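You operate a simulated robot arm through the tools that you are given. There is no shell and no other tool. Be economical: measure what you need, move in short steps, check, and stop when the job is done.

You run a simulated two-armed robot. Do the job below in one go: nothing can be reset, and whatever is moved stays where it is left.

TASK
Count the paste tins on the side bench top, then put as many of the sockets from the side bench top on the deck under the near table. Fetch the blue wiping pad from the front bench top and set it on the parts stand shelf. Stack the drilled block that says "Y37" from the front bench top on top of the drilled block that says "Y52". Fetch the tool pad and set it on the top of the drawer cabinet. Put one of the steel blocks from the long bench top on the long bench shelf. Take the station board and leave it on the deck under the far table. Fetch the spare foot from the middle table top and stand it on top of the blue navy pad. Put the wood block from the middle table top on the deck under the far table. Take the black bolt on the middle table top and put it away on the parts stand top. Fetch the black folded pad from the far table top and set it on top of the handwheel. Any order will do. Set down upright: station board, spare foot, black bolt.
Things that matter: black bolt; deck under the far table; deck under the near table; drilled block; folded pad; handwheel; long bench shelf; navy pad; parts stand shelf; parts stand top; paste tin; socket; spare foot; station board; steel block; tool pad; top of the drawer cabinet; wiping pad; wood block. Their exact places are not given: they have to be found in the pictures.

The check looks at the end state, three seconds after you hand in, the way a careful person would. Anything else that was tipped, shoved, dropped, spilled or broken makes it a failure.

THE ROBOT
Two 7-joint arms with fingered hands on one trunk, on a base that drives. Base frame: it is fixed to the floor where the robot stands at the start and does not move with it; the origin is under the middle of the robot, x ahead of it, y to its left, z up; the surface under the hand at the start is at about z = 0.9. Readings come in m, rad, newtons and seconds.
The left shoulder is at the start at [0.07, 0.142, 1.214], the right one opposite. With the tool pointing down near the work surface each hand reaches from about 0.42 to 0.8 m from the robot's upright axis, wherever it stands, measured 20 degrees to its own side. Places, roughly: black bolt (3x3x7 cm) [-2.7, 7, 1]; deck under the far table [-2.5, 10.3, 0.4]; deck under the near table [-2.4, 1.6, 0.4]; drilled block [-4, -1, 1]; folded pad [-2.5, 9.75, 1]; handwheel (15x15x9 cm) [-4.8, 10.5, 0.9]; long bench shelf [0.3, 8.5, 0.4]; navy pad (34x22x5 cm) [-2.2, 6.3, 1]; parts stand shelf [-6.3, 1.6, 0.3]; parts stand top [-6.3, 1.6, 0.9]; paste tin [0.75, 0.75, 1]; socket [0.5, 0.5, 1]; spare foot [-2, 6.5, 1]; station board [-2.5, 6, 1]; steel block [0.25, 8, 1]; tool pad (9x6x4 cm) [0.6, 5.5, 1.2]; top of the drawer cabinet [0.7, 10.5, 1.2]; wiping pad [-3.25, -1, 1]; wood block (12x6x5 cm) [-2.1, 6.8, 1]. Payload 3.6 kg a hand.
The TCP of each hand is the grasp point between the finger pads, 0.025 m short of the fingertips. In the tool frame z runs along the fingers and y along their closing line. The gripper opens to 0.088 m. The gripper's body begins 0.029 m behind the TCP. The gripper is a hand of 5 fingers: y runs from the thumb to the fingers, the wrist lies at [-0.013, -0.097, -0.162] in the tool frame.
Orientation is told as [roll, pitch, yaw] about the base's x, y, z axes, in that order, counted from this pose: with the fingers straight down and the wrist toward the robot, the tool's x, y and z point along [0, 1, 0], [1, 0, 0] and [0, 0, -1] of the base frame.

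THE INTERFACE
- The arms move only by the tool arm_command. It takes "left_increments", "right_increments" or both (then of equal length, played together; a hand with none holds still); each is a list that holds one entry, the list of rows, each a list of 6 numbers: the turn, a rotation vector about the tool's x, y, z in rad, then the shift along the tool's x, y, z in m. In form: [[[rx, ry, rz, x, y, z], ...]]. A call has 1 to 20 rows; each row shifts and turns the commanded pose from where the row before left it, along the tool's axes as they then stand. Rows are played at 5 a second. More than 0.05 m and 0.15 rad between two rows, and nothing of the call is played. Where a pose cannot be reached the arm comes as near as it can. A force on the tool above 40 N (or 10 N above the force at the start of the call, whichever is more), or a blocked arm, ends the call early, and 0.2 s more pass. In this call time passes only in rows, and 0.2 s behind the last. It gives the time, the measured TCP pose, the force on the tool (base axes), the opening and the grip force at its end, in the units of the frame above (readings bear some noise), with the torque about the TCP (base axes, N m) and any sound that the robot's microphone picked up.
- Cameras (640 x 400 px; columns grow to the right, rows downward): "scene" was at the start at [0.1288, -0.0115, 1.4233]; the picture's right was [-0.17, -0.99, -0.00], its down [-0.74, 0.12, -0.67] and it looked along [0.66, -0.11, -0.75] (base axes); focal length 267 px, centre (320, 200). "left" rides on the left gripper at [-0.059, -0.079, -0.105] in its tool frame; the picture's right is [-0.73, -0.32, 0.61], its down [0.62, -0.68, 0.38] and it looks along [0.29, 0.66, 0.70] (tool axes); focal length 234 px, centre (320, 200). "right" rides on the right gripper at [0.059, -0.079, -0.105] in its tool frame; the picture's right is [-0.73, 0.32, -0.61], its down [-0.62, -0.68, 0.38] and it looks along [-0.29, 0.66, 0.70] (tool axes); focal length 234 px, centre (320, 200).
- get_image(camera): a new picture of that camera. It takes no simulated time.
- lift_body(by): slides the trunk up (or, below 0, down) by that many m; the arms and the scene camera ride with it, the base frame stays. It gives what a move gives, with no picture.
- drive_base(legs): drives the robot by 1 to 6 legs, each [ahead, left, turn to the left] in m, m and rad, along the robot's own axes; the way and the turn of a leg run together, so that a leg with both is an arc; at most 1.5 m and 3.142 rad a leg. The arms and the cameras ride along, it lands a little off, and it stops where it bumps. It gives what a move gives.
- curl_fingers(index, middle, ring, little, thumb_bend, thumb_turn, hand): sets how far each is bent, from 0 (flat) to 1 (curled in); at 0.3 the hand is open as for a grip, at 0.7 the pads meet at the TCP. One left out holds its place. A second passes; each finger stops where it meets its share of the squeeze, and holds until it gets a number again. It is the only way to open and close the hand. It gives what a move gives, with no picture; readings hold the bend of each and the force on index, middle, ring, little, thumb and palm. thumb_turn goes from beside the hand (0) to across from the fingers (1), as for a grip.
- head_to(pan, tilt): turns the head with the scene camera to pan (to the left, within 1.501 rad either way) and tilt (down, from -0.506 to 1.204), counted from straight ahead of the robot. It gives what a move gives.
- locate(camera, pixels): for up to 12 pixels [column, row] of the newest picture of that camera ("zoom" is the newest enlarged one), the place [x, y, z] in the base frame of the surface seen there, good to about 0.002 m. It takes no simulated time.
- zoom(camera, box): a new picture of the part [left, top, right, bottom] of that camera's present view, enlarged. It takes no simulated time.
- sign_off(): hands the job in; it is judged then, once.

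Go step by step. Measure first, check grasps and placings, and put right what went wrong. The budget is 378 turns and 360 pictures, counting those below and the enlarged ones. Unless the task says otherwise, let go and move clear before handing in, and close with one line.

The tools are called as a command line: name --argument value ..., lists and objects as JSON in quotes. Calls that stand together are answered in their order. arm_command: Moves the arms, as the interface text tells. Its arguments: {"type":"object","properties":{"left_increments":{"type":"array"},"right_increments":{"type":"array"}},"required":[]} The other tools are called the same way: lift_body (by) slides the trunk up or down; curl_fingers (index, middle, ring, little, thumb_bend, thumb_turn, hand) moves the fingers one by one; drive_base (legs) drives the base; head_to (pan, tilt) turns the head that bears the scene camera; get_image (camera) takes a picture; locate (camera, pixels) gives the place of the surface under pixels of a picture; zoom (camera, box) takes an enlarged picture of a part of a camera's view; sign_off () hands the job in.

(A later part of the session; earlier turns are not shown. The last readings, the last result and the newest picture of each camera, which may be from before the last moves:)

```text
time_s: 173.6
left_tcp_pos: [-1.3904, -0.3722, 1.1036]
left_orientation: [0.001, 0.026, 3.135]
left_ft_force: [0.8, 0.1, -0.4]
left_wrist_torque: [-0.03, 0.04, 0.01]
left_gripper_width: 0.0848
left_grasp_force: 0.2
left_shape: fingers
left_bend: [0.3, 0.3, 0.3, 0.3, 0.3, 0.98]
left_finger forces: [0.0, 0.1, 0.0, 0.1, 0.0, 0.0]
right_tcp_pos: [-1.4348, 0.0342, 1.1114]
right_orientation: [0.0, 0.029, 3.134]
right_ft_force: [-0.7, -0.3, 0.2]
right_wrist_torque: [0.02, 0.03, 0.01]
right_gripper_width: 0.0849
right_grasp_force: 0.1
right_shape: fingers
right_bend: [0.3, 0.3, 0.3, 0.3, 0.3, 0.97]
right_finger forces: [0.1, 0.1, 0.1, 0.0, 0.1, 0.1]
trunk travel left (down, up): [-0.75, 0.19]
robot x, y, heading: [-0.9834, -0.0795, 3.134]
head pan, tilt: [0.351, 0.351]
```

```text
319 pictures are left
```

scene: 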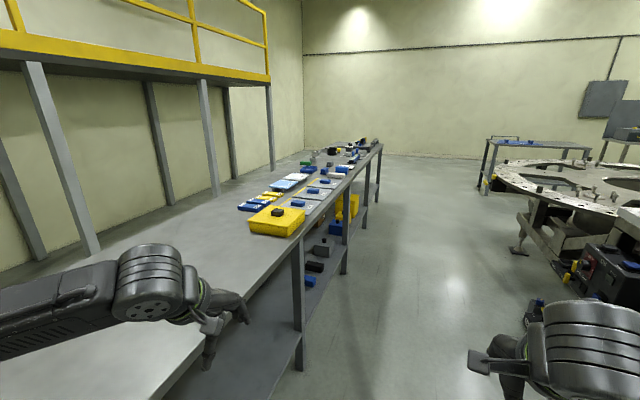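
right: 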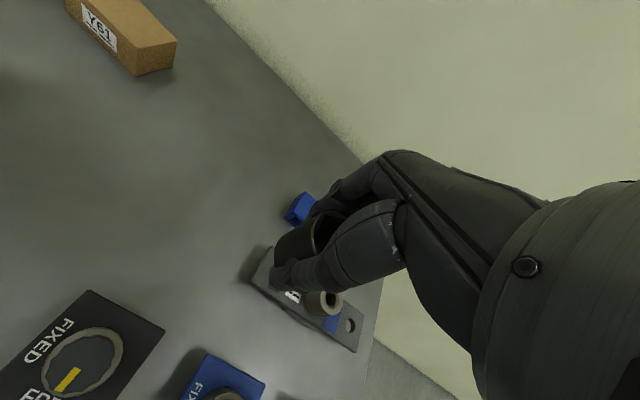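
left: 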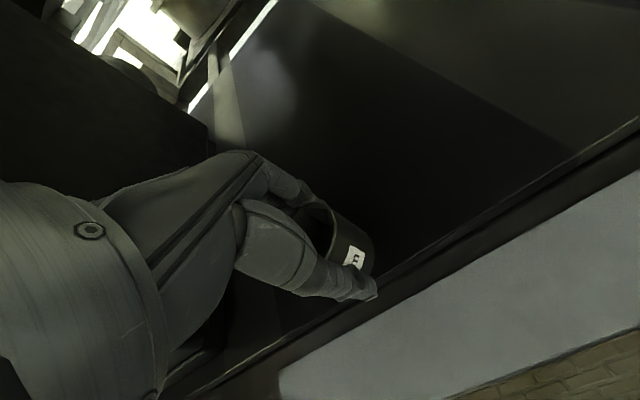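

The front bench runs along the left, close to my left hand. Measuring its edge and items.

locate --camera "scene" --pixels '[[298, 240], [345, 190], [380, 145], [277, 225], [290, 184], [150, 240], [265, 195], [320, 182], [495, 150], [520, 180]]'

zoom --camera "scene" --box '[230, 120, 390, 220]'

```text
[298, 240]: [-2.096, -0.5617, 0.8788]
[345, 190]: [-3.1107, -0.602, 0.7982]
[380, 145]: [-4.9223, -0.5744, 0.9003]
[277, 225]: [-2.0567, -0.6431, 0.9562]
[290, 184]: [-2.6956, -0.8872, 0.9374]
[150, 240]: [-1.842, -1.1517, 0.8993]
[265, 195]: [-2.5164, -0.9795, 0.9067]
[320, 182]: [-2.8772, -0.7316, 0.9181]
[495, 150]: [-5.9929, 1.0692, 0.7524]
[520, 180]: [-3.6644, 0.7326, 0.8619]
```

```text
4.00 times, centred on (310, 170) of scene
```

zoom: 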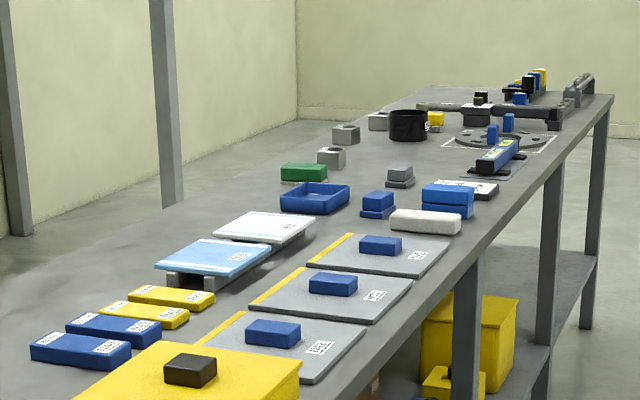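

Bench edge is y≈-0.56, top 0.90. I'll drive west along the aisle to x≈-3.45 and turn to face the bench.

drive_base --legs '[[1.25, 0, 0], [1.2, 0, 0], [0, 0, 1.575]]'

head_to --pan 0.0 --tilt 0.5

get_image --camera "scene"

```text
time_s: 189.4
left_tcp_pos: [-3.1592, -0.5, 1.1042]
left_orientation: [0.0, 0.028, -1.577]
left_ft_force: [-0.2, -0.2, -0.1]
left_wrist_torque: [0.02, 0.0, -0.01]
left_gripper_width: 0.085
left_grasp_force: 0.2
left_shape: fingers
left_bend: [0.3, 0.3, 0.3, 0.3, 0.3, 0.98]
left_finger forces: [0.1, 0.0, 0.0, 0.0, 0.0, 0.0]
right_tcp_pos: [-3.567, -0.5428, 1.1113]
right_orientation: [-0.003, 0.028, -1.577]
right_ft_force: [0.6, 0.3, -0.5]
right_wrist_torque: [0.0, 0.0, 0.01]
right_gripper_width: 0.0847
right_grasp_force: 0.0
right_shape: fingers
right_bend: [0.3, 0.3, 0.3, 0.3, 0.3, 0.97]
right_finger forces: [0.0, 0.1, 0.0, 0.1, 0.1, 0.0]
trunk travel left (down, up): [-0.75, 0.19]
robot x, y, heading: [-3.4533, -0.0942, -1.577]
head pan, tilt: [0.351, 0.351]
```

```text
time_s: 190.2
left_tcp_pos: [-3.1592, -0.5001, 1.1048]
left_orientation: [-0.001, 0.029, -1.579]
left_ft_force: [0.6, 0.1, 0.4]
left_wrist_torque: [0.0, -0.02, -0.04]
left_gripper_width: 0.0845
left_grasp_force: 0.1
left_shape: fingers
left_bend: [0.3, 0.3, 0.3, 0.3, 0.3, 0.98]
left_finger forces: [0.0, 0.1, 0.1, 0.1, 0.0, 0.0]
right_tcp_pos: [-3.5664, -0.5422, 1.1117]
right_orientation: [-0.002, 0.027, -1.578]
right_ft_force: [1.4, 0.3, -0.4]
right_wrist_torque: [-0.04, 0.0, -0.05]
right_gripper_width: 0.0847
right_grasp_force: 0.0
right_shape: fingers
right_bend: [0.3, 0.3, 0.3, 0.3, 0.3, 0.97]
right_finger forces: [0.1, 0.0, 0.0, 0.0, 0.0, 0.0]
trunk travel left (down, up): [-0.75, 0.19]
robot x, y, heading: [-3.4507, -0.0907, -1.579]
head pan, tilt: [0.0, 0.499]
```

```text
317 pictures are left
```

scene: 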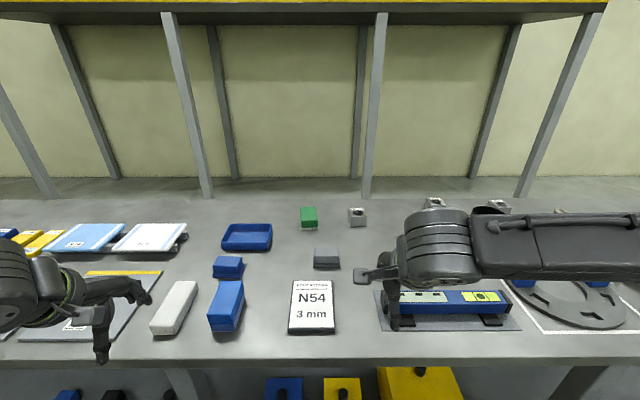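

I see gray blocks at (357,215), (435,203), (500,205) and blue/white pads near (228,305)/(175,307). Zooming to identify.

zoom --camera "scene" --box '[140, 200, 380, 350]'

head_to --pan -0.45 --tilt 0.6

get_image --camera "scene"

get_image --camera "right"

```text
2.67 times, centred on (260, 275) of scene
```

zoom: 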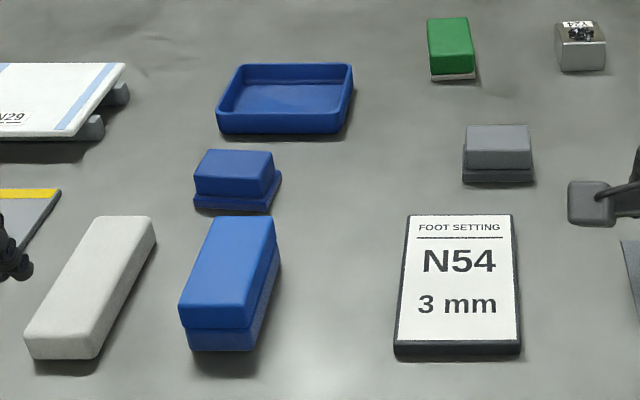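

```text
time_s: 191.1
left_tcp_pos: [-3.1605, -0.5, 1.1033]
left_orientation: [-0.001, 0.029, -1.577]
left_ft_force: [0.4, -0.2, 0.0]
left_wrist_torque: [0.0, -0.02, -0.01]
left_gripper_width: 0.0847
left_grasp_force: 0.1
left_shape: fingers
left_bend: [0.3, 0.3, 0.3, 0.3, 0.3, 0.98]
left_finger forces: [0.1, 0.0, 0.0, 0.0, 0.0, 0.0]
right_tcp_pos: [-3.5667, -0.5442, 1.1114]
right_orientation: [-0.002, 0.028, -1.578]
right_ft_force: [-0.4, 0.4, 0.4]
right_wrist_torque: [-0.02, 0.01, 0.01]
right_gripper_width: 0.0847
right_grasp_force: 0.1
right_shape: fingers
right_bend: [0.3, 0.3, 0.3, 0.3, 0.3, 0.97]
right_finger forces: [0.1, 0.0, 0.0, 0.0, 0.0, 0.0]
trunk travel left (down, up): [-0.75, 0.19]
robot x, y, heading: [-3.4526, -0.0911, -1.576]
head pan, tilt: [-0.45, 0.6]
```

```text
315 pictures are left
```

scene: 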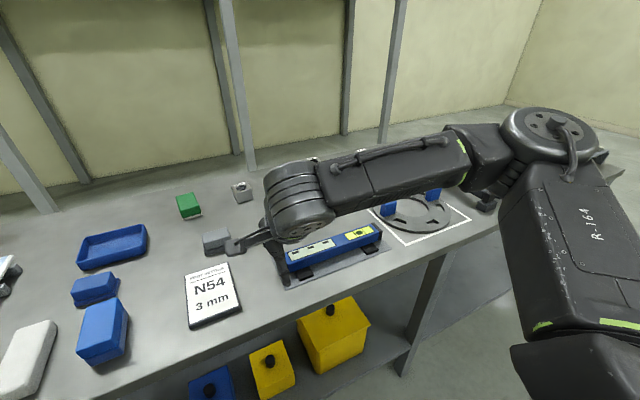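

```text
314 pictures are left
```

right: 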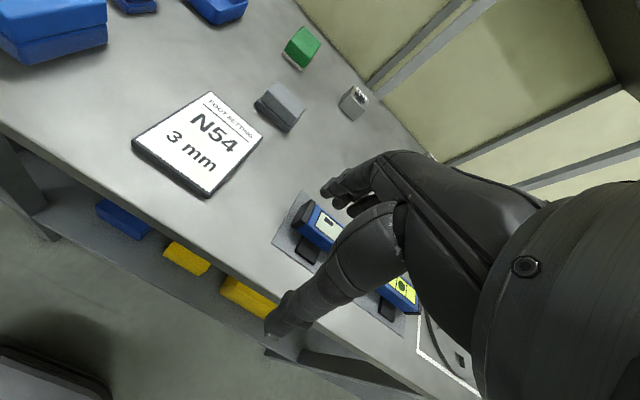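

Several blue things: a small blue block on a base and a larger two-layer blue block. I'll measure them and zoom closely.

head_to --pan 0.1 --tilt 0.6

get_image --camera "scene"

zoom --camera "scene" --box '[200, 180, 360, 280]'

locate --camera "zoom" --pixels '[[180, 190], [330, 300], [110, 270], [240, 265], [270, 180], [455, 90]]'

```text
time_s: 192.1
left_tcp_pos: [-3.1593, -0.5006, 1.1041]
left_orientation: [0.0, 0.029, -1.577]
left_ft_force: [1.0, -0.2, 0.7]
left_wrist_torque: [0.01, 0.02, -0.02]
left_gripper_width: 0.0846
left_grasp_force: 0.1
left_shape: fingers
left_bend: [0.3, 0.3, 0.3, 0.3, 0.3, 0.98]
left_finger forces: [0.1, 0.0, 0.0, 0.0, 0.0, 0.1]
right_tcp_pos: [-3.5665, -0.5439, 1.1119]
right_orientation: [-0.001, 0.028, -1.578]
right_ft_force: [0.0, 0.8, 0.8]
right_wrist_torque: [0.01, 0.01, 0.04]
right_gripper_width: 0.0849
right_grasp_force: 0.0
right_shape: fingers
right_bend: [0.3, 0.3, 0.3, 0.3, 0.3, 0.97]
right_finger forces: [0.1, 0.0, 0.0, 0.0, 0.1, 0.0]
trunk travel left (down, up): [-0.75, 0.19]
robot x, y, heading: [-3.4483, -0.0898, -1.58]
head pan, tilt: [0.099, 0.6]
```

```text
313 pictures are left
```

scene: 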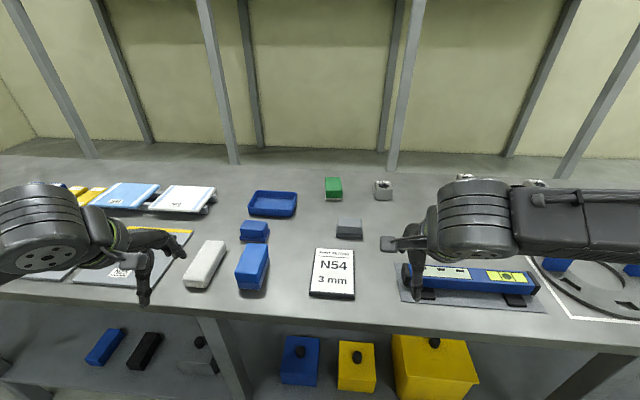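

```text
4.00 times, centred on (280, 230) of scene
```

zoom: 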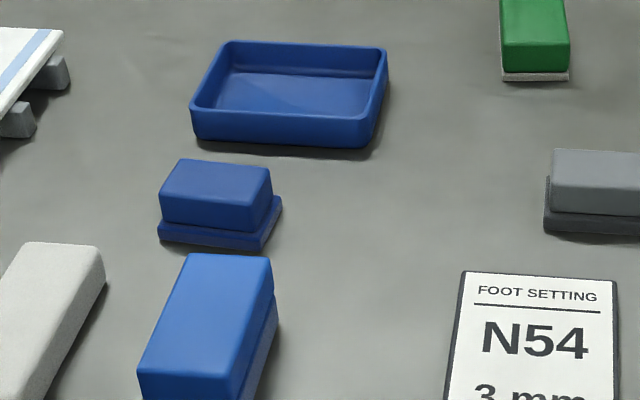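

```text
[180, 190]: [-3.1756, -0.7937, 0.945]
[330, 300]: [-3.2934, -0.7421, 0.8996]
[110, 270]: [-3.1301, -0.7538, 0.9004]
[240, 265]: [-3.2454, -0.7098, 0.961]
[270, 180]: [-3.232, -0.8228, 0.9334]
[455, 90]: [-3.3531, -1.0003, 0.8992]
```

The green/gray/blue small pads with bases form one family, so the small blue one (≈(-3.2,-0.8)) is the wiping pad. Measuring its corners.

locate --camera "zoom" --pixels '[[183, 165], [265, 172], [165, 210], [258, 220], [162, 236], [256, 246], [278, 205], [215, 195], [230, 262], [160, 360]]'

get_image --camera "left"

```text
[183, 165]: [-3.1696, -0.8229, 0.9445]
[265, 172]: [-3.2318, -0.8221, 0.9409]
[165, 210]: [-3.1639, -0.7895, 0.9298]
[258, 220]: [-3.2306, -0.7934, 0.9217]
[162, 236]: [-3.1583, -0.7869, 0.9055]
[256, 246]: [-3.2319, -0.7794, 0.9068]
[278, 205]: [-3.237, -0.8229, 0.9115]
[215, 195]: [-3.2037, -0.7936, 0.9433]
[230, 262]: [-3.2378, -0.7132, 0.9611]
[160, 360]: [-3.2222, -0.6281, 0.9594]
```

```text
311 pictures are left
```

left: 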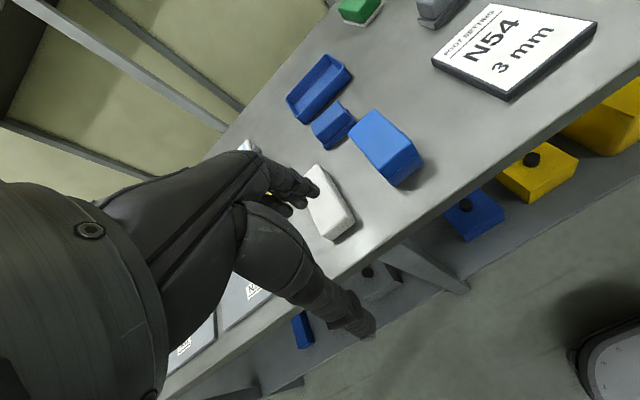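

locate --camera "zoom" --pixels '[[200, 148], [270, 152], [340, 155], [205, 135], [330, 145], [240, 155]]'

zoom --camera "left" --box '[270, 40, 430, 200]'

locate --camera "zoom" --pixels '[[250, 245], [180, 310], [190, 340], [325, 340], [205, 190], [330, 350], [265, 270], [345, 320]]'

```text
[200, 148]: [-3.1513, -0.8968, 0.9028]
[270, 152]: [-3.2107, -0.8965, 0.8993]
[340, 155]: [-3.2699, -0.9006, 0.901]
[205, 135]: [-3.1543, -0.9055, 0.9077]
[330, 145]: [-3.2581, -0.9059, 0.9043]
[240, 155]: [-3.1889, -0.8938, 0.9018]
```

```text
2.50 times, centred on (350, 120) of left
```

zoom: 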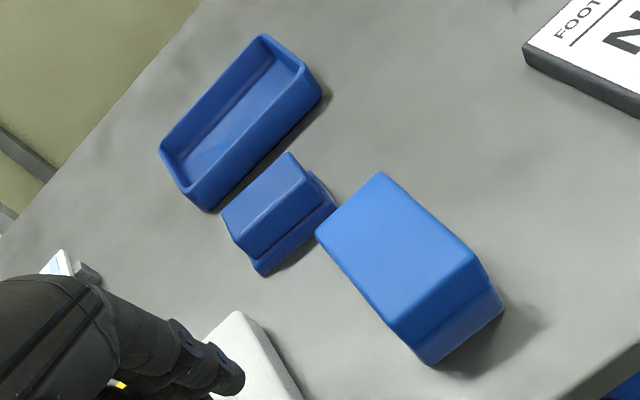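

```text
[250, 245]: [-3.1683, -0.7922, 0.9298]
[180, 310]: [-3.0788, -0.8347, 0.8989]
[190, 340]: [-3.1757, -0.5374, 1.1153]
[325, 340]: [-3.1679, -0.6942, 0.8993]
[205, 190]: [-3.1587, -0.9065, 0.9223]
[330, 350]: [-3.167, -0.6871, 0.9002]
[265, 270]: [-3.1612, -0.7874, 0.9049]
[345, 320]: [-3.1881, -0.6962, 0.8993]
```

Clearances are fine (tray at y -0.905, big block at -0.713). Driving ahead 0.12 and moving the left hand above the pad, also removing the small pitch tilt.

drive_base --legs '[[0.12, 0, 0]]'

arm_command --left_increments '[[[-0.028, 0, 0, 0, 0, 0], [0, 0, 0, -0.008, 0.038, 0], [0, 0, 0, -0.008, 0.038, 0], [0, 0, 0, -0.008, 0.038, 0], [0, 0, 0, -0.008, 0.038, 0], [0, 0, 0, -0.008, 0.038, 0], [0, 0, 0, 0, 0, 0.04], [0, 0, 0, 0, 0, 0.03]]]' --right_increments '[[[-0.028, 0, 0, 0, 0, 0], [0, 0, 0, 0, 0, 0], [0, 0, 0, 0, 0, 0], [0, 0, 0, 0, 0, 0], [0, 0, 0, 0, 0, 0], [0, 0, 0, 0, 0, 0], [0, 0, 0, 0, 0, 0], [0, 0, 0, 0, 0, 0]]]'

get_image --camera "left"

get_image --camera "scene"

```text
time_s: 193.4
left_tcp_pos: [-3.162, -0.6222, 1.104]
left_orientation: [0.0, 0.025, -1.58]
left_ft_force: [1.0, 0.2, 1.0]
left_wrist_torque: [0.01, 0.0, -0.01]
left_gripper_width: 0.085
left_grasp_force: 0.0
left_shape: fingers
left_bend: [0.3, 0.3, 0.3, 0.3, 0.3, 0.98]
left_finger forces: [0.0, 0.0, 0.1, 0.0, 0.1, 0.1]
right_tcp_pos: [-3.5679, -0.6648, 1.1126]
right_orientation: [-0.002, 0.029, -1.579]
right_ft_force: [-0.1, -0.5, -0.2]
right_wrist_torque: [-0.01, -0.03, 0.02]
right_gripper_width: 0.0847
right_grasp_force: 0.0
right_shape: fingers
right_bend: [0.3, 0.3, 0.3, 0.3, 0.3, 0.97]
right_finger forces: [0.0, 0.0, 0.0, 0.1, 0.0, 0.0]
trunk travel left (down, up): [-0.75, 0.19]
robot x, y, heading: [-3.4531, -0.2149, -1.577]
head pan, tilt: [0.099, 0.6]
```

```text
time_s: 195.2
left_tcp_pos: [-3.2037, -0.814, 1.0338]
left_orientation: [-0.001, 0.001, -1.579]
left_ft_force: [0.4, -0.2, -0.6]
left_wrist_torque: [-0.03, -0.03, 0.01]
left_gripper_width: 0.0847
left_grasp_force: 0.1
left_shape: fingers
left_bend: [0.3, 0.3, 0.3, 0.3, 0.3, 0.98]
left_finger forces: [0.1, 0.0, 0.1, 0.0, 0.0, 0.1]
right_tcp_pos: [-3.5687, -0.6654, 1.1109]
right_orientation: [0.0, 0.001, -1.579]
right_ft_force: [-0.1, -0.4, 0.5]
right_wrist_torque: [-0.05, -0.02, 0.06]
right_gripper_width: 0.0847
right_grasp_force: 0.0
right_shape: fingers
right_bend: [0.3, 0.3, 0.3, 0.3, 0.3, 0.97]
right_finger forces: [0.0, 0.0, 0.0, 0.0, 0.0, 0.0]
trunk travel left (down, up): [-0.75, 0.19]
robot x, y, heading: [-3.448, -0.2116, -1.578]
head pan, tilt: [0.099, 0.6]
```

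```text
309 pictures are left
```

left: 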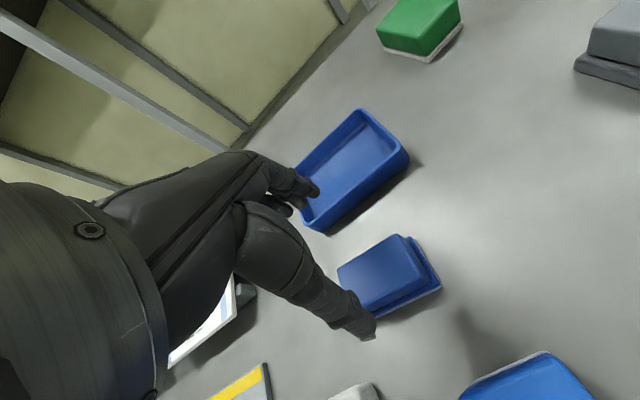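

```text
308 pictures are left
```

scene: 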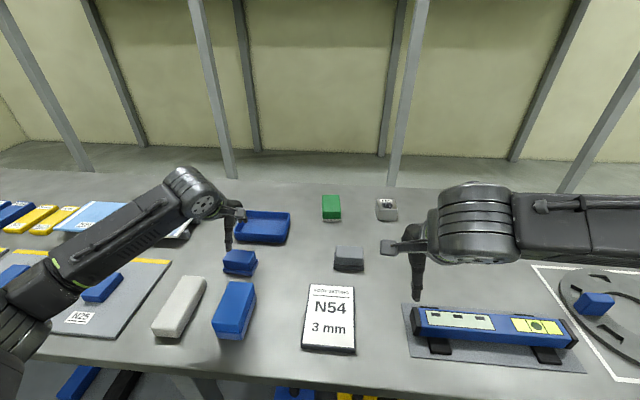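

The pad at (388,272) lines up. Descending and gripping.

arm_command --left_increments '[[[0, 0, 0, 0, 0, 0.035], [0, 0, 0, 0, 0, 0.035], [0, 0, 0, 0, 0, 0.034]]]'

curl_fingers --hand "left" --index 0.75 --middle 0.75 --ring 0.75 --little 0.75 --thumb_bend 0.75

arm_command --left_increments '[[[0, 0, 0, 0, 0, -0.05], [0, 0, 0, 0, 0, -0.05], [0, 0, 0, 0, 0, -0.05], [0, 0, 0, 0, 0, -0.05]]]'

get_image --camera "left"

```text
time_s: 196.0
left_tcp_pos: [-3.2012, -0.8124, 0.9302]
left_orientation: [0.001, 0.0, -1.58]
left_ft_force: [1.3, 0.4, -1.0]
left_wrist_torque: [0.0, 0.02, 0.01]
left_gripper_width: 0.0849
left_grasp_force: 0.1
left_shape: fingers
left_bend: [0.3, 0.3, 0.3, 0.3, 0.3, 0.98]
left_finger forces: [0.1, 0.0, 0.1, 0.0, 0.1, 0.0]
right_tcp_pos: [-3.5676, -0.666, 1.112]
right_orientation: [-0.001, -0.001, -1.58]
right_ft_force: [-0.5, -0.2, 0.0]
right_wrist_torque: [0.02, -0.04, 0.0]
right_gripper_width: 0.0849
right_grasp_force: 0.0
right_shape: fingers
right_bend: [0.3, 0.3, 0.3, 0.3, 0.3, 0.97]
right_finger forces: [0.0, 0.1, 0.1, 0.1, 0.1, 0.0]
trunk travel left (down, up): [-0.75, 0.19]
robot x, y, heading: [-3.4522, -0.2129, -1.58]
head pan, tilt: [0.099, 0.6]
```

```text
time_s: 197.0
left_tcp_pos: [-3.2007, -0.8122, 0.9308]
left_orientation: [0.001, -0.001, -1.58]
left_ft_force: [-0.8, 0.4, -1.7]
left_wrist_torque: [0.0, 0.02, 0.01]
left_gripper_width: 0.0454
left_grasp_force: 32.3
left_shape: fingers
left_bend: [0.58, 0.63, 0.64, 0.73, 0.48, 0.9]
left_finger forces: [9.8, 7.9, 7.9, 5.6, 33.1, 0.0]
right_tcp_pos: [-3.5672, -0.6654, 1.1115]
right_orientation: [-0.002, -0.001, -1.58]
right_ft_force: [-0.2, -0.1, -0.3]
right_wrist_torque: [0.02, 0.01, 0.03]
right_gripper_width: 0.0847
right_grasp_force: 0.0
right_shape: fingers
right_bend: [0.3, 0.3, 0.3, 0.3, 0.3, 0.97]
right_finger forces: [0.0, 0.0, 0.0, 0.1, 0.1, 0.0]
trunk travel left (down, up): [-0.75, 0.19]
robot x, y, heading: [-3.4569, -0.2133, -1.577]
head pan, tilt: [0.099, 0.6]
```

```text
time_s: 198.0
left_tcp_pos: [-3.2039, -0.8098, 1.1308]
left_orientation: [0.002, -0.002, -1.579]
left_ft_force: [0.1, -0.3, 0.0]
left_wrist_torque: [0.02, -0.02, -0.02]
left_gripper_width: 0.045
left_grasp_force: 30.5
left_shape: fingers
left_bend: [0.58, 0.63, 0.64, 0.73, 0.47, 0.9]
left_finger forces: [9.5, 7.6, 7.1, 5.3, 30.9, 0.0]
right_tcp_pos: [-3.5697, -0.6655, 1.1118]
right_orientation: [0.001, -0.001, -1.581]
right_ft_force: [-0.2, 0.2, 0.4]
right_wrist_torque: [0.02, -0.05, -0.03]
right_gripper_width: 0.0847
right_grasp_force: 0.0
right_shape: fingers
right_bend: [0.3, 0.3, 0.3, 0.3, 0.3, 0.97]
right_finger forces: [0.0, 0.0, 0.0, 0.1, 0.1, 0.1]
trunk travel left (down, up): [-0.75, 0.19]
robot x, y, heading: [-3.4509, -0.2129, -1.581]
head pan, tilt: [0.099, 0.6]
```

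```text
307 pictures are left
```

left: 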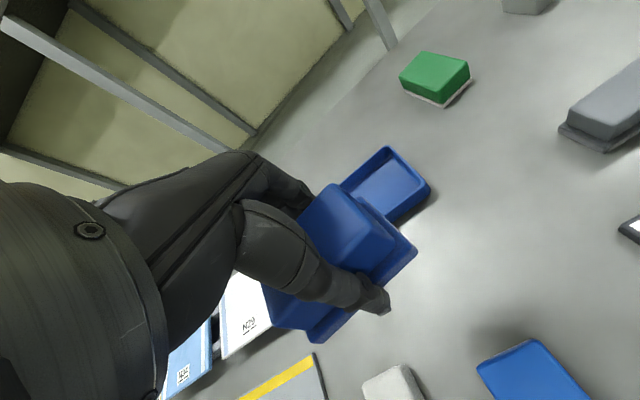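

Pad is held by the left hand. Now I'll retract the left hand some, move right, and look at the drilled blocks.

arm_command --left_increments '[[[0, 0, 0, 0.01, -0.04, 0], [0, 0, 0, 0.01, -0.04, 0], [0, 0, 0, 0, -0.04, 0]]]'

drive_base --legs '[[-0.1, 0, 0], [0, -0.4, 0]]'

head_to --pan 0.0 --tilt 0.5

get_image --camera "scene"

zoom --camera "scene" --box '[200, 150, 440, 300]'

```text
time_s: 198.8
left_tcp_pos: [-3.1817, -0.6902, 1.1322]
left_orientation: [0.0, -0.001, -1.58]
left_ft_force: [-0.2, 1.1, -0.9]
left_wrist_torque: [-0.06, 0.02, -0.01]
left_gripper_width: 0.0447
left_grasp_force: 29.7
left_shape: fingers
left_bend: [0.58, 0.63, 0.64, 0.73, 0.47, 0.9]
left_finger forces: [9.4, 7.7, 7.0, 5.0, 30.6, 0.0]
right_tcp_pos: [-3.5674, -0.6652, 1.1128]
right_orientation: [-0.002, 0.0, -1.578]
right_ft_force: [-0.3, 0.0, 0.5]
right_wrist_torque: [0.04, 0.03, 0.0]
right_gripper_width: 0.0845
right_grasp_force: 0.0
right_shape: fingers
right_bend: [0.3, 0.3, 0.3, 0.3, 0.3, 0.97]
right_finger forces: [0.0, 0.0, 0.0, 0.1, 0.0, 0.0]
trunk travel left (down, up): [-0.75, 0.19]
robot x, y, heading: [-3.4558, -0.2124, -1.577]
head pan, tilt: [0.099, 0.6]
```

```text
time_s: 202.0
left_tcp_pos: [-3.584, -0.5911, 1.1316]
left_orientation: [0.0, 0.001, -1.583]
left_ft_force: [-0.7, -0.7, -0.7]
left_wrist_torque: [0.03, 0.0, -0.02]
left_gripper_width: 0.045
left_grasp_force: 30.1
left_shape: fingers
left_bend: [0.58, 0.63, 0.64, 0.73, 0.47, 0.9]
left_finger forces: [9.4, 7.6, 7.0, 5.1, 30.5, 0.0]
right_tcp_pos: [-3.9695, -0.5619, 1.1107]
right_orientation: [-0.001, 0.0, -1.582]
right_ft_force: [0.3, -0.7, -0.2]
right_wrist_torque: [0.02, -0.02, 0.0]
right_gripper_width: 0.085
right_grasp_force: 0.0
right_shape: fingers
right_bend: [0.3, 0.3, 0.3, 0.3, 0.3, 0.97]
right_finger forces: [0.1, 0.0, 0.0, 0.1, 0.0, 0.0]
trunk travel left (down, up): [-0.75, 0.19]
robot x, y, heading: [-3.855, -0.108, -1.583]
head pan, tilt: [0.099, 0.6]
```

```text
time_s: 202.7
left_tcp_pos: [-3.5857, -0.5912, 1.1316]
left_orientation: [-0.001, 0.002, -1.579]
left_ft_force: [-1.0, 0.1, -1.4]
left_wrist_torque: [-0.02, 0.0, 0.01]
left_gripper_width: 0.0453
left_grasp_force: 29.5
left_shape: fingers
left_bend: [0.58, 0.63, 0.64, 0.73, 0.47, 0.9]
left_finger forces: [9.4, 7.8, 7.1, 5.0, 30.3, 0.1]
right_tcp_pos: [-3.971, -0.561, 1.1118]
right_orientation: [-0.002, 0.0, -1.58]
right_ft_force: [-0.5, -0.2, 1.0]
right_wrist_torque: [0.0, 0.0, 0.0]
right_gripper_width: 0.0848
right_grasp_force: 0.0
right_shape: fingers
right_bend: [0.3, 0.3, 0.3, 0.3, 0.3, 0.97]
right_finger forces: [0.1, 0.0, 0.0, 0.0, 0.1, 0.0]
trunk travel left (down, up): [-0.75, 0.19]
robot x, y, heading: [-3.852, -0.1086, -1.587]
head pan, tilt: [0.0, 0.499]
```

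```text
306 pictures are left
```

scene: 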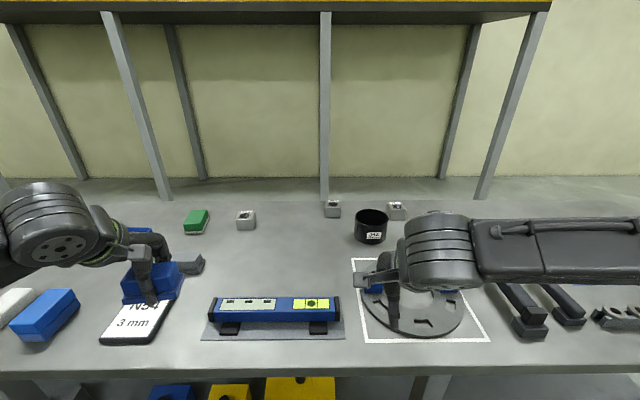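

```text
2.67 times, centred on (320, 225) of scene
```

zoom: 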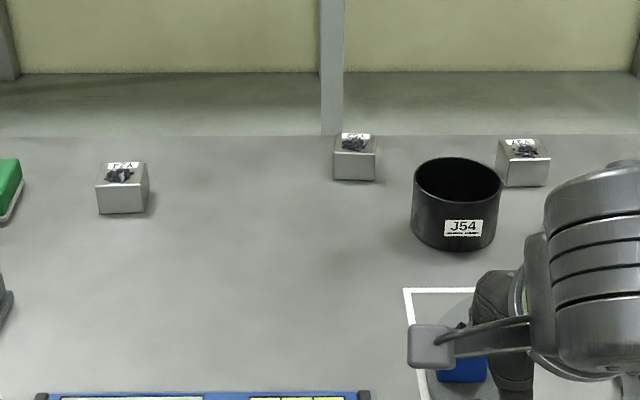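

Three drilled blocks seen; zooming strongly to read their labels.

zoom --camera "scene" --box '[232, 205, 264, 235]'

zoom --camera "scene" --box '[318, 195, 350, 225]'

zoom --camera "scene" --box '[380, 197, 412, 227]'

locate --camera "scene" --pixels '[[245, 213], [245, 228], [333, 202], [333, 215], [396, 206], [396, 218], [371, 238], [358, 225]]'

```text
13.33 times, centred on (248, 220) of scene
```

zoom: 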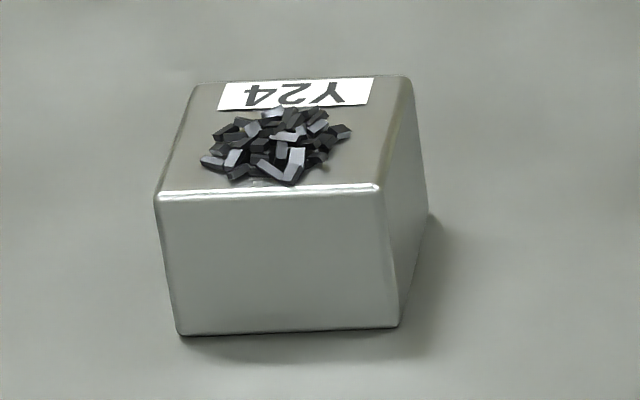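

```text
13.33 times, centred on (334, 210) of scene
```

zoom: 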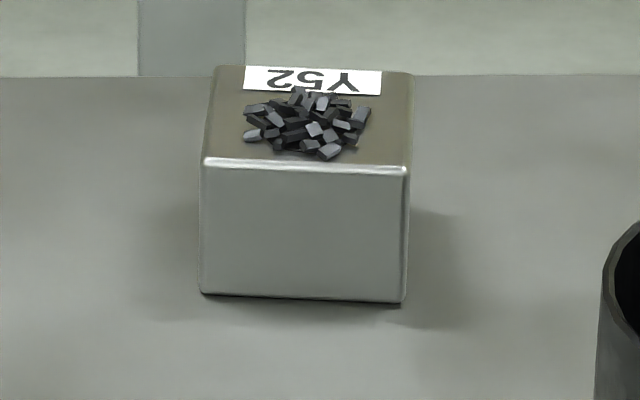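

```text
13.33 times, centred on (396, 212) of scene
```

zoom: 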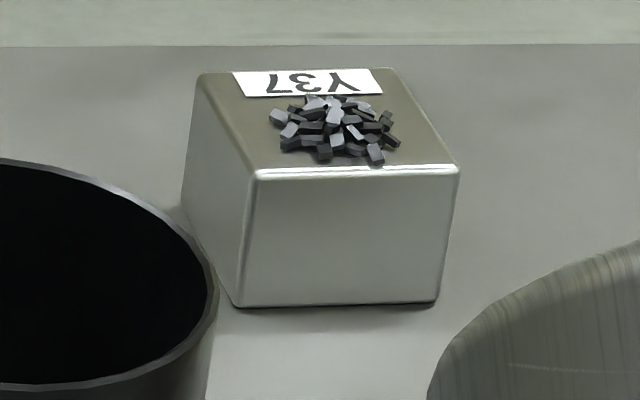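

```text
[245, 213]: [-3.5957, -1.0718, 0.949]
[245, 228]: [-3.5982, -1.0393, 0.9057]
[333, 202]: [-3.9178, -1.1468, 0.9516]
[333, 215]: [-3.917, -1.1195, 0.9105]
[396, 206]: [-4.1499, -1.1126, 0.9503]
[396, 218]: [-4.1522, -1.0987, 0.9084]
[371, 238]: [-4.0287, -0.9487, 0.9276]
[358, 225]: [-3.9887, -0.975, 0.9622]
```

Y37 is the right block (≈(-4.15,-1.12)), Y52 the middle one (≈(-3.917,-1.145)). Moving the robot closer and right.

drive_base --legs '[[0, -0.13, 0], [0.24, 0, 0]]'

head_to --pan -0.1 --tilt 0.65

get_image --camera "scene"

```text
time_s: 205.4
left_tcp_pos: [-3.7029, -0.8085, 1.1316]
left_orientation: [0.005, 0.004, -1.566]
left_ft_force: [-0.9, 0.0, -0.3]
left_wrist_torque: [-0.03, -0.02, 0.02]
left_gripper_width: 0.045
left_grasp_force: 29.7
left_shape: fingers
left_bend: [0.58, 0.63, 0.64, 0.73, 0.47, 0.9]
left_finger forces: [9.3, 7.8, 6.9, 5.0, 30.2, 0.0]
right_tcp_pos: [-4.0871, -0.7878, 1.1103]
right_orientation: [0.004, 0.002, -1.564]
right_ft_force: [0.4, -0.2, -0.6]
right_wrist_torque: [-0.02, -0.06, 0.02]
right_gripper_width: 0.0847
right_grasp_force: 0.0
right_shape: fingers
right_bend: [0.3, 0.3, 0.3, 0.3, 0.3, 0.97]
right_finger forces: [0.0, 0.1, 0.0, 0.0, 0.1, 0.0]
trunk travel left (down, up): [-0.75, 0.19]
robot x, y, heading: [-3.9777, -0.3317, -1.566]
head pan, tilt: [0.0, 0.499]
stopped in leg 2: the robot was blocked; the commanded pose is now the measured one
```

```text
time_s: 206.1
left_tcp_pos: [-3.6949, -0.806, 1.131]
left_orientation: [0.0, 0.0, -1.564]
left_ft_force: [1.0, 0.4, -1.2]
left_wrist_torque: [0.0, 0.02, 0.03]
left_gripper_width: 0.045
left_grasp_force: 30.0
left_shape: fingers
left_bend: [0.58, 0.63, 0.71, 0.73, 0.47, 0.9]
left_finger forces: [9.3, 7.7, 6.9, 5.0, 30.1, 0.1]
right_tcp_pos: [-4.0813, -0.7849, 1.1118]
right_orientation: [-0.001, 0.0, -1.563]
right_ft_force: [-0.5, -0.3, -0.2]
right_wrist_torque: [0.0, 0.0, 0.02]
right_gripper_width: 0.0848
right_grasp_force: 0.1
right_shape: fingers
right_bend: [0.3, 0.3, 0.3, 0.3, 0.3, 0.97]
right_finger forces: [0.0, 0.1, 0.0, 0.0, 0.1, 0.0]
trunk travel left (down, up): [-0.75, 0.19]
robot x, y, heading: [-3.9779, -0.3319, -1.565]
head pan, tilt: [-0.099, 0.649]
```

```text
301 pictures are left
```

scene: 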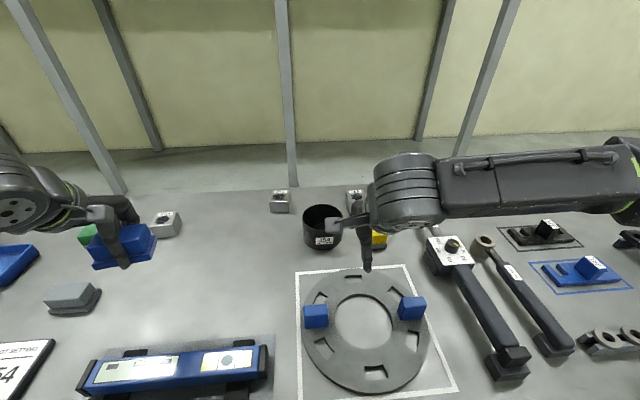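

Base touched the bench at y≈-0.33; fine. Moving the right hand out over Y37 at height and looking with the wrist camera.

arm_command --right_increments '[[[0, 0, 0, -0.0099, 0.0393, 0], [0, 0, 0, -0.0099, 0.0393, 0], [0, 0, 0, -0.0099, 0.0393, 0], [0, 0, 0, -0.0099, 0.0393, 0], [0, 0, 0, -0.0099, 0.0393, 0], [0, 0, 0, -0.0099, 0.0393, 0], [0, 0, 0, -0.0099, 0.0393, 0]]]'

get_image --camera "right"

get_image --camera "scene"

```text
time_s: 207.7
left_tcp_pos: [-3.6935, -0.8067, 1.1308]
left_orientation: [0.0, 0.002, -1.564]
left_ft_force: [-1.1, 0.0, -1.8]
left_wrist_torque: [-0.02, 0.02, 0.02]
left_gripper_width: 0.0449
left_grasp_force: 29.4
left_shape: fingers
left_bend: [0.58, 0.63, 0.71, 0.73, 0.47, 0.9]
left_finger forces: [9.2, 7.7, 6.9, 4.9, 30.0, 0.0]
right_tcp_pos: [-4.1482, -1.0645, 1.1104]
right_orientation: [-0.001, 0.001, -1.563]
right_ft_force: [0.8, -0.8, -0.9]
right_wrist_torque: [0.05, -0.04, -0.01]
right_gripper_width: 0.0847
right_grasp_force: 0.0
right_shape: fingers
right_bend: [0.3, 0.3, 0.3, 0.3, 0.3, 0.97]
right_finger forces: [0.0, 0.0, 0.0, 0.1, 0.0, 0.0]
trunk travel left (down, up): [-0.75, 0.19]
robot x, y, heading: [-3.9761, -0.3293, -1.563]
head pan, tilt: [-0.099, 0.649]
```

```text
300 pictures are left
```

right: 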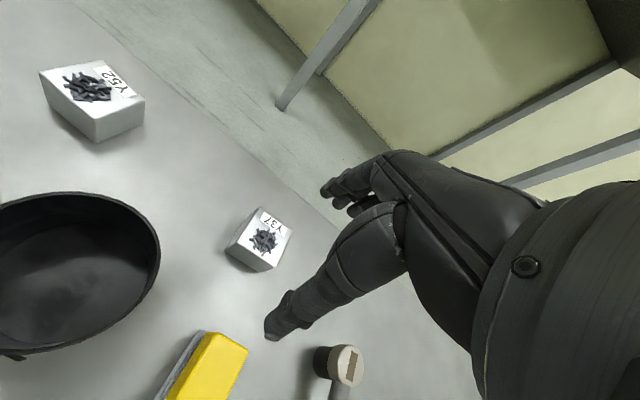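

```text
299 pictures are left
```

scene: 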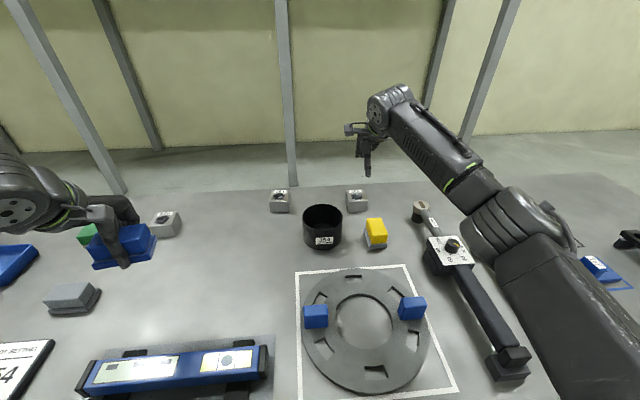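

I'll measure both blocks from the wrist camera: top corners, chips, label.

zoom --camera "right" --box '[210, 190, 310, 290]'

locate --camera "zoom" --pixels '[[195, 150], [315, 60], [450, 240], [345, 370], [270, 250], [290, 220], [160, 260], [130, 210], [230, 180]]'

zoom --camera "right" --box '[30, 50, 160, 150]'

locate --camera "zoom" --pixels '[[60, 110], [330, 60], [540, 220], [300, 330], [300, 165], [320, 420], [250, 150], [430, 200]]'

```text
4.00 times, centred on (260, 240) of right
```

zoom: 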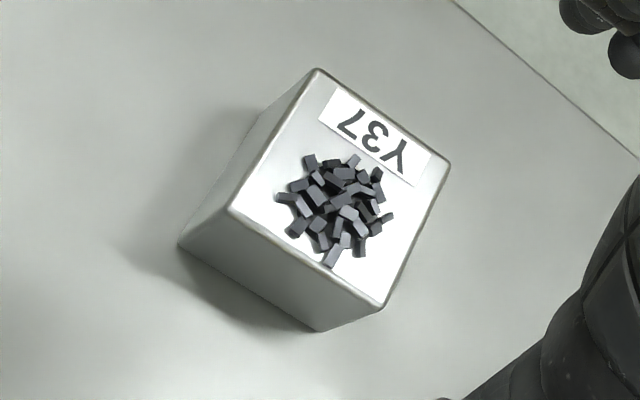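

```text
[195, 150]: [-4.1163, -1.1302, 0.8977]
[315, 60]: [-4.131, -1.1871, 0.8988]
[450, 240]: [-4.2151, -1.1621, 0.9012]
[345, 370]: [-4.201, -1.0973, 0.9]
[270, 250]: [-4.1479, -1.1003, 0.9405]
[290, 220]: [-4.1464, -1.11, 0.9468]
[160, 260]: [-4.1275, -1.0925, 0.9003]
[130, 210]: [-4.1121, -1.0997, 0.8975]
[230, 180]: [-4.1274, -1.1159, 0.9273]
```

```text
4.00 times, centred on (95, 100) of right
```

zoom: 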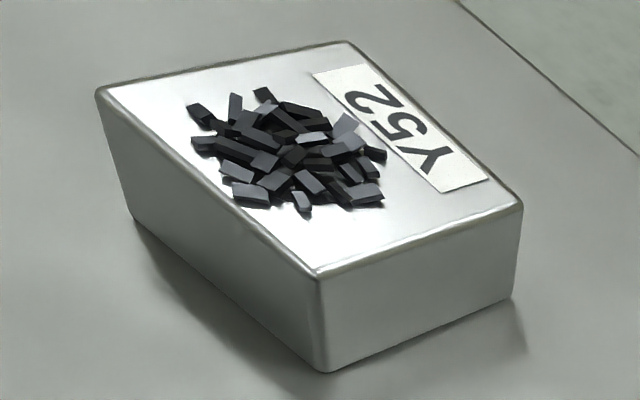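

```text
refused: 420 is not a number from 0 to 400
```

locate --camera "zoom" --pixels '[[110, 95], [345, 50], [510, 205], [320, 268], [300, 150], [265, 125], [230, 185], [440, 220], [320, 360], [150, 85]]'

zoom --camera "right" --box '[210, 190, 310, 290]'

locate --camera "zoom" --pixels '[[235, 210], [315, 75], [440, 165], [380, 300], [340, 200], [330, 185], [360, 215], [410, 230], [185, 240], [265, 190], [315, 325]]'

```text
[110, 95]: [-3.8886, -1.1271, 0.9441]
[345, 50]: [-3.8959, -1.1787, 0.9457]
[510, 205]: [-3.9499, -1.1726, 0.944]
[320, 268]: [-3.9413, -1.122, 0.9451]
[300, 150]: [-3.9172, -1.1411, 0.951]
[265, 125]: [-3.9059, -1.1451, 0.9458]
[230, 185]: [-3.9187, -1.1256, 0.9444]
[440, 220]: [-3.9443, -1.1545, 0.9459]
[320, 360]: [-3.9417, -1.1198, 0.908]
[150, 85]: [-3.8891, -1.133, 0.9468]
```

```text
4.00 times, centred on (260, 240) of right
```

zoom: 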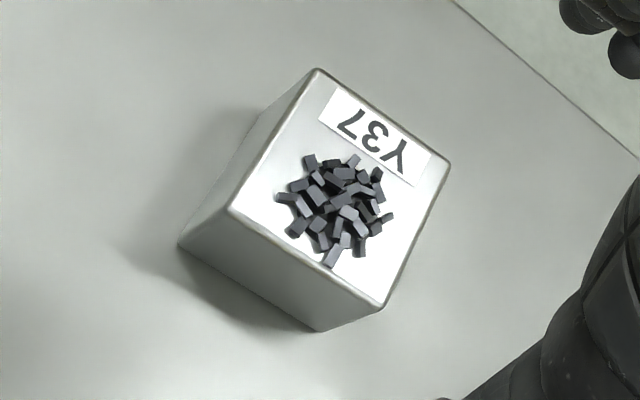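

```text
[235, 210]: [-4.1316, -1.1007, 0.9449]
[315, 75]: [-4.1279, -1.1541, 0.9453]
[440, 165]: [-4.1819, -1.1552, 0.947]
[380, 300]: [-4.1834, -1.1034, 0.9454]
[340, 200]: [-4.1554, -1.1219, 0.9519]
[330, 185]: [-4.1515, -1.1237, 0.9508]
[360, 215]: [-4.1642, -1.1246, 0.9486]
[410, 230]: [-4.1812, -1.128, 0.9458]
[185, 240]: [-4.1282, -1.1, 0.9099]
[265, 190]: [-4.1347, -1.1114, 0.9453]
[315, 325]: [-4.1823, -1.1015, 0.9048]
```

Y37: centre (-4.156,-1.128), 5.3 cm square, top 0.945. Y52: centre (-3.919,-1.150). Moving over Y37 and descending partway to test reach.

arm_command --right_increments '[[[0, 0, 0, -0.0045, 0.03, 0], [0, 0, 0, -0.0045, 0.033, 0], [0, 0, 0, 0, 0, 0.04], [0, 0, 0, 0, 0, 0.03], [0, 0, 0, 0, 0, 0.03]]]'

get_image --camera "right"

```text
time_s: 208.9
left_tcp_pos: [-3.6959, -0.8068, 1.1307]
left_orientation: [0.002, 0.002, -1.565]
left_ft_force: [0.0, 0.2, -1.2]
left_wrist_torque: [-0.01, -0.02, -0.01]
left_gripper_width: 0.045
left_grasp_force: 29.7
left_shape: fingers
left_bend: [0.58, 0.63, 0.71, 0.73, 0.47, 0.9]
left_finger forces: [9.2, 7.6, 6.9, 4.8, 30.0, 0.0]
right_tcp_pos: [-4.1619, -1.0973, 1.0073]
right_orientation: [-0.002, 0.002, -1.562]
right_ft_force: [0.1, 0.5, 0.5]
right_wrist_torque: [0.01, -0.03, -0.03]
right_gripper_width: 0.0849
right_grasp_force: 0.1
right_shape: fingers
right_bend: [0.3, 0.3, 0.3, 0.3, 0.3, 0.97]
right_finger forces: [0.0, 0.0, 0.1, 0.1, 0.1, 0.0]
right hand out of reach, approached as far as the arm can: row 2, 4
trunk travel left (down, up): [-0.75, 0.19]
robot x, y, heading: [-3.9749, -0.3287, -1.567]
head pan, tilt: [-0.099, 0.649]
```

```text
295 pictures are left
```

right: 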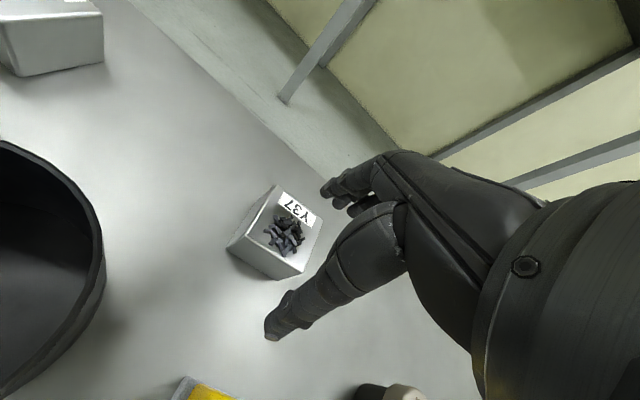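

Reach is 3 cm short. Let me see what blocks the base below.

head_to --pan -0.4 --tilt 1.2

get_image --camera "scene"

```text
time_s: 209.8
left_tcp_pos: [-3.6941, -0.8056, 1.1312]
left_orientation: [0.0, 0.0, -1.562]
left_ft_force: [0.1, -0.1, 0.2]
left_wrist_torque: [0.0, 0.0, 0.02]
left_gripper_width: 0.0452
left_grasp_force: 29.5
left_shape: fingers
left_bend: [0.58, 0.63, 0.71, 0.73, 0.47, 0.9]
left_finger forces: [9.2, 7.6, 6.8, 4.9, 30.0, 0.0]
right_tcp_pos: [-4.1617, -1.099, 1.0081]
right_orientation: [-0.001, -0.001, -1.563]
right_ft_force: [0.0, 0.9, 0.5]
right_wrist_torque: [-0.01, 0.0, 0.03]
right_gripper_width: 0.0847
right_grasp_force: 0.1
right_shape: fingers
right_bend: [0.3, 0.3, 0.3, 0.3, 0.3, 0.97]
right_finger forces: [0.1, 0.0, 0.0, 0.1, 0.0, 0.0]
trunk travel left (down, up): [-0.75, 0.19]
robot x, y, heading: [-3.9789, -0.33, -1.566]
head pan, tilt: [-0.4, 1.201]
```

```text
294 pictures are left
```

scene: 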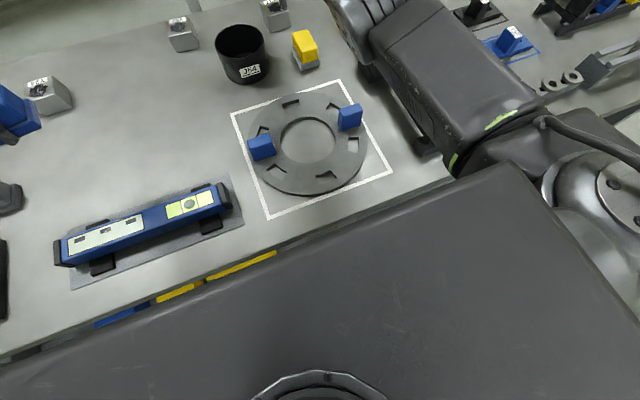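

The base deck's front meets the bench, so I'll lower the trunk 0.12 (raising the hands first) and tilt the right hand ~0.18 rad forward for the extra reach.

arm_command --right_increments '[[[0, 0, 0, 0, -0.03, -0.03], [0, 0, 0, 0, 0, -0.045], [-0.09, 0, 0, 0, 0, -0.045], [-0.09, 0, 0, 0, 0, 0]]]' --left_increments '[[[0, 0, 0, 0, 0, -0.04], [0, 0, 0, 0, 0, -0.04], [0, 0, 0, 0, 0, -0.03], [0, 0, 0, 0, 0, 0]]]'

lift_body --by -0.12

head_to --pan -0.1 --tilt 0.65

get_image --camera "right"

```text
time_s: 210.8
left_tcp_pos: [-3.6972, -0.8069, 1.2413]
left_orientation: [0.002, 0.002, -1.561]
left_ft_force: [-0.1, -1.6, -0.3]
left_wrist_torque: [-0.02, -0.01, -0.05]
left_gripper_width: 0.0448
left_grasp_force: 27.9
left_shape: fingers
left_bend: [0.58, 0.63, 0.71, 0.73, 0.47, 0.9]
left_finger forces: [9.0, 7.4, 5.9, 4.2, 28.5, 0.1]
right_tcp_pos: [-4.1594, -1.0709, 1.1255]
right_orientation: [-0.003, -0.181, -1.565]
right_ft_force: [-0.8, 0.4, 0.3]
right_wrist_torque: [-0.01, 0.01, -0.01]
right_gripper_width: 0.0847
right_grasp_force: 0.0
right_shape: fingers
right_bend: [0.3, 0.3, 0.3, 0.3, 0.3, 0.97]
right_finger forces: [0.0, 0.0, 0.0, 0.1, 0.0, 0.0]
trunk travel left (down, up): [-0.75, 0.19]
robot x, y, heading: [-3.9764, -0.3339, -1.565]
head pan, tilt: [-0.4, 1.201]
```

```text
time_s: 212.3
left_tcp_pos: [-3.6964, -0.8067, 1.1211]
left_orientation: [0.001, -0.001, -1.564]
left_ft_force: [0.8, -0.1, -0.7]
left_wrist_torque: [0.04, -0.01, 0.01]
left_gripper_width: 0.0448
left_grasp_force: 27.3
left_shape: fingers
left_bend: [0.58, 0.64, 0.72, 0.74, 0.47, 0.9]
left_finger forces: [8.7, 7.1, 8.8, 4.2, 26.6, 0.0]
right_tcp_pos: [-4.16, -1.0716, 1.0047]
right_orientation: [-0.003, -0.181, -1.563]
right_ft_force: [0.6, 0.1, -0.4]
right_wrist_torque: [0.0, -0.03, 0.02]
right_gripper_width: 0.0846
right_grasp_force: 0.1
right_shape: fingers
right_bend: [0.3, 0.3, 0.3, 0.3, 0.3, 0.97]
right_finger forces: [0.1, 0.0, 0.0, 0.1, 0.0, 0.0]
trunk travel left (down, up): [-0.63, 0.31]
robot x, y, heading: [-3.9709, -0.3336, -1.559]
head pan, tilt: [-0.4, 1.201]
```

```text
time_s: 213.3
left_tcp_pos: [-3.6962, -0.8069, 1.1224]
left_orientation: [0.0, 0.0, -1.564]
left_ft_force: [-0.1, -0.6, -0.7]
left_wrist_torque: [-0.03, 0.03, 0.0]
left_gripper_width: 0.0448
left_grasp_force: 27.8
left_shape: fingers
left_bend: [0.58, 0.64, 0.72, 0.74, 0.47, 0.9]
left_finger forces: [8.6, 7.1, 8.7, 4.2, 26.6, 0.0]
right_tcp_pos: [-4.159, -1.0713, 1.0068]
right_orientation: [-0.001, -0.178, -1.563]
right_ft_force: [0.3, 0.7, -0.2]
right_wrist_torque: [-0.01, 0.02, -0.02]
right_gripper_width: 0.0845
right_grasp_force: 0.1
right_shape: fingers
right_bend: [0.3, 0.3, 0.3, 0.3, 0.3, 0.97]
right_finger forces: [0.0, 0.0, 0.1, 0.0, 0.0, 0.0]
trunk travel left (down, up): [-0.63, 0.31]
robot x, y, heading: [-3.9769, -0.3333, -1.564]
head pan, tilt: [-0.099, 0.649]
```

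```text
293 pictures are left
```

right: 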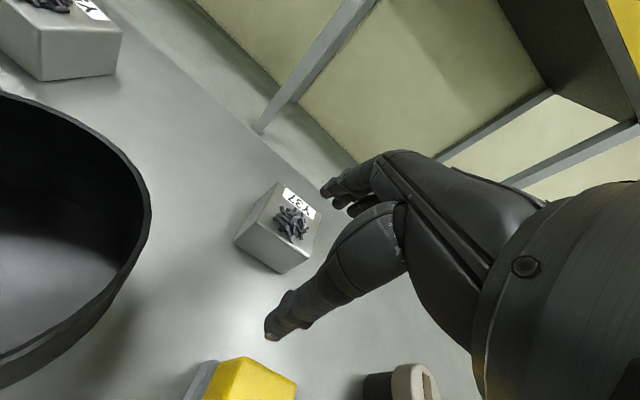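

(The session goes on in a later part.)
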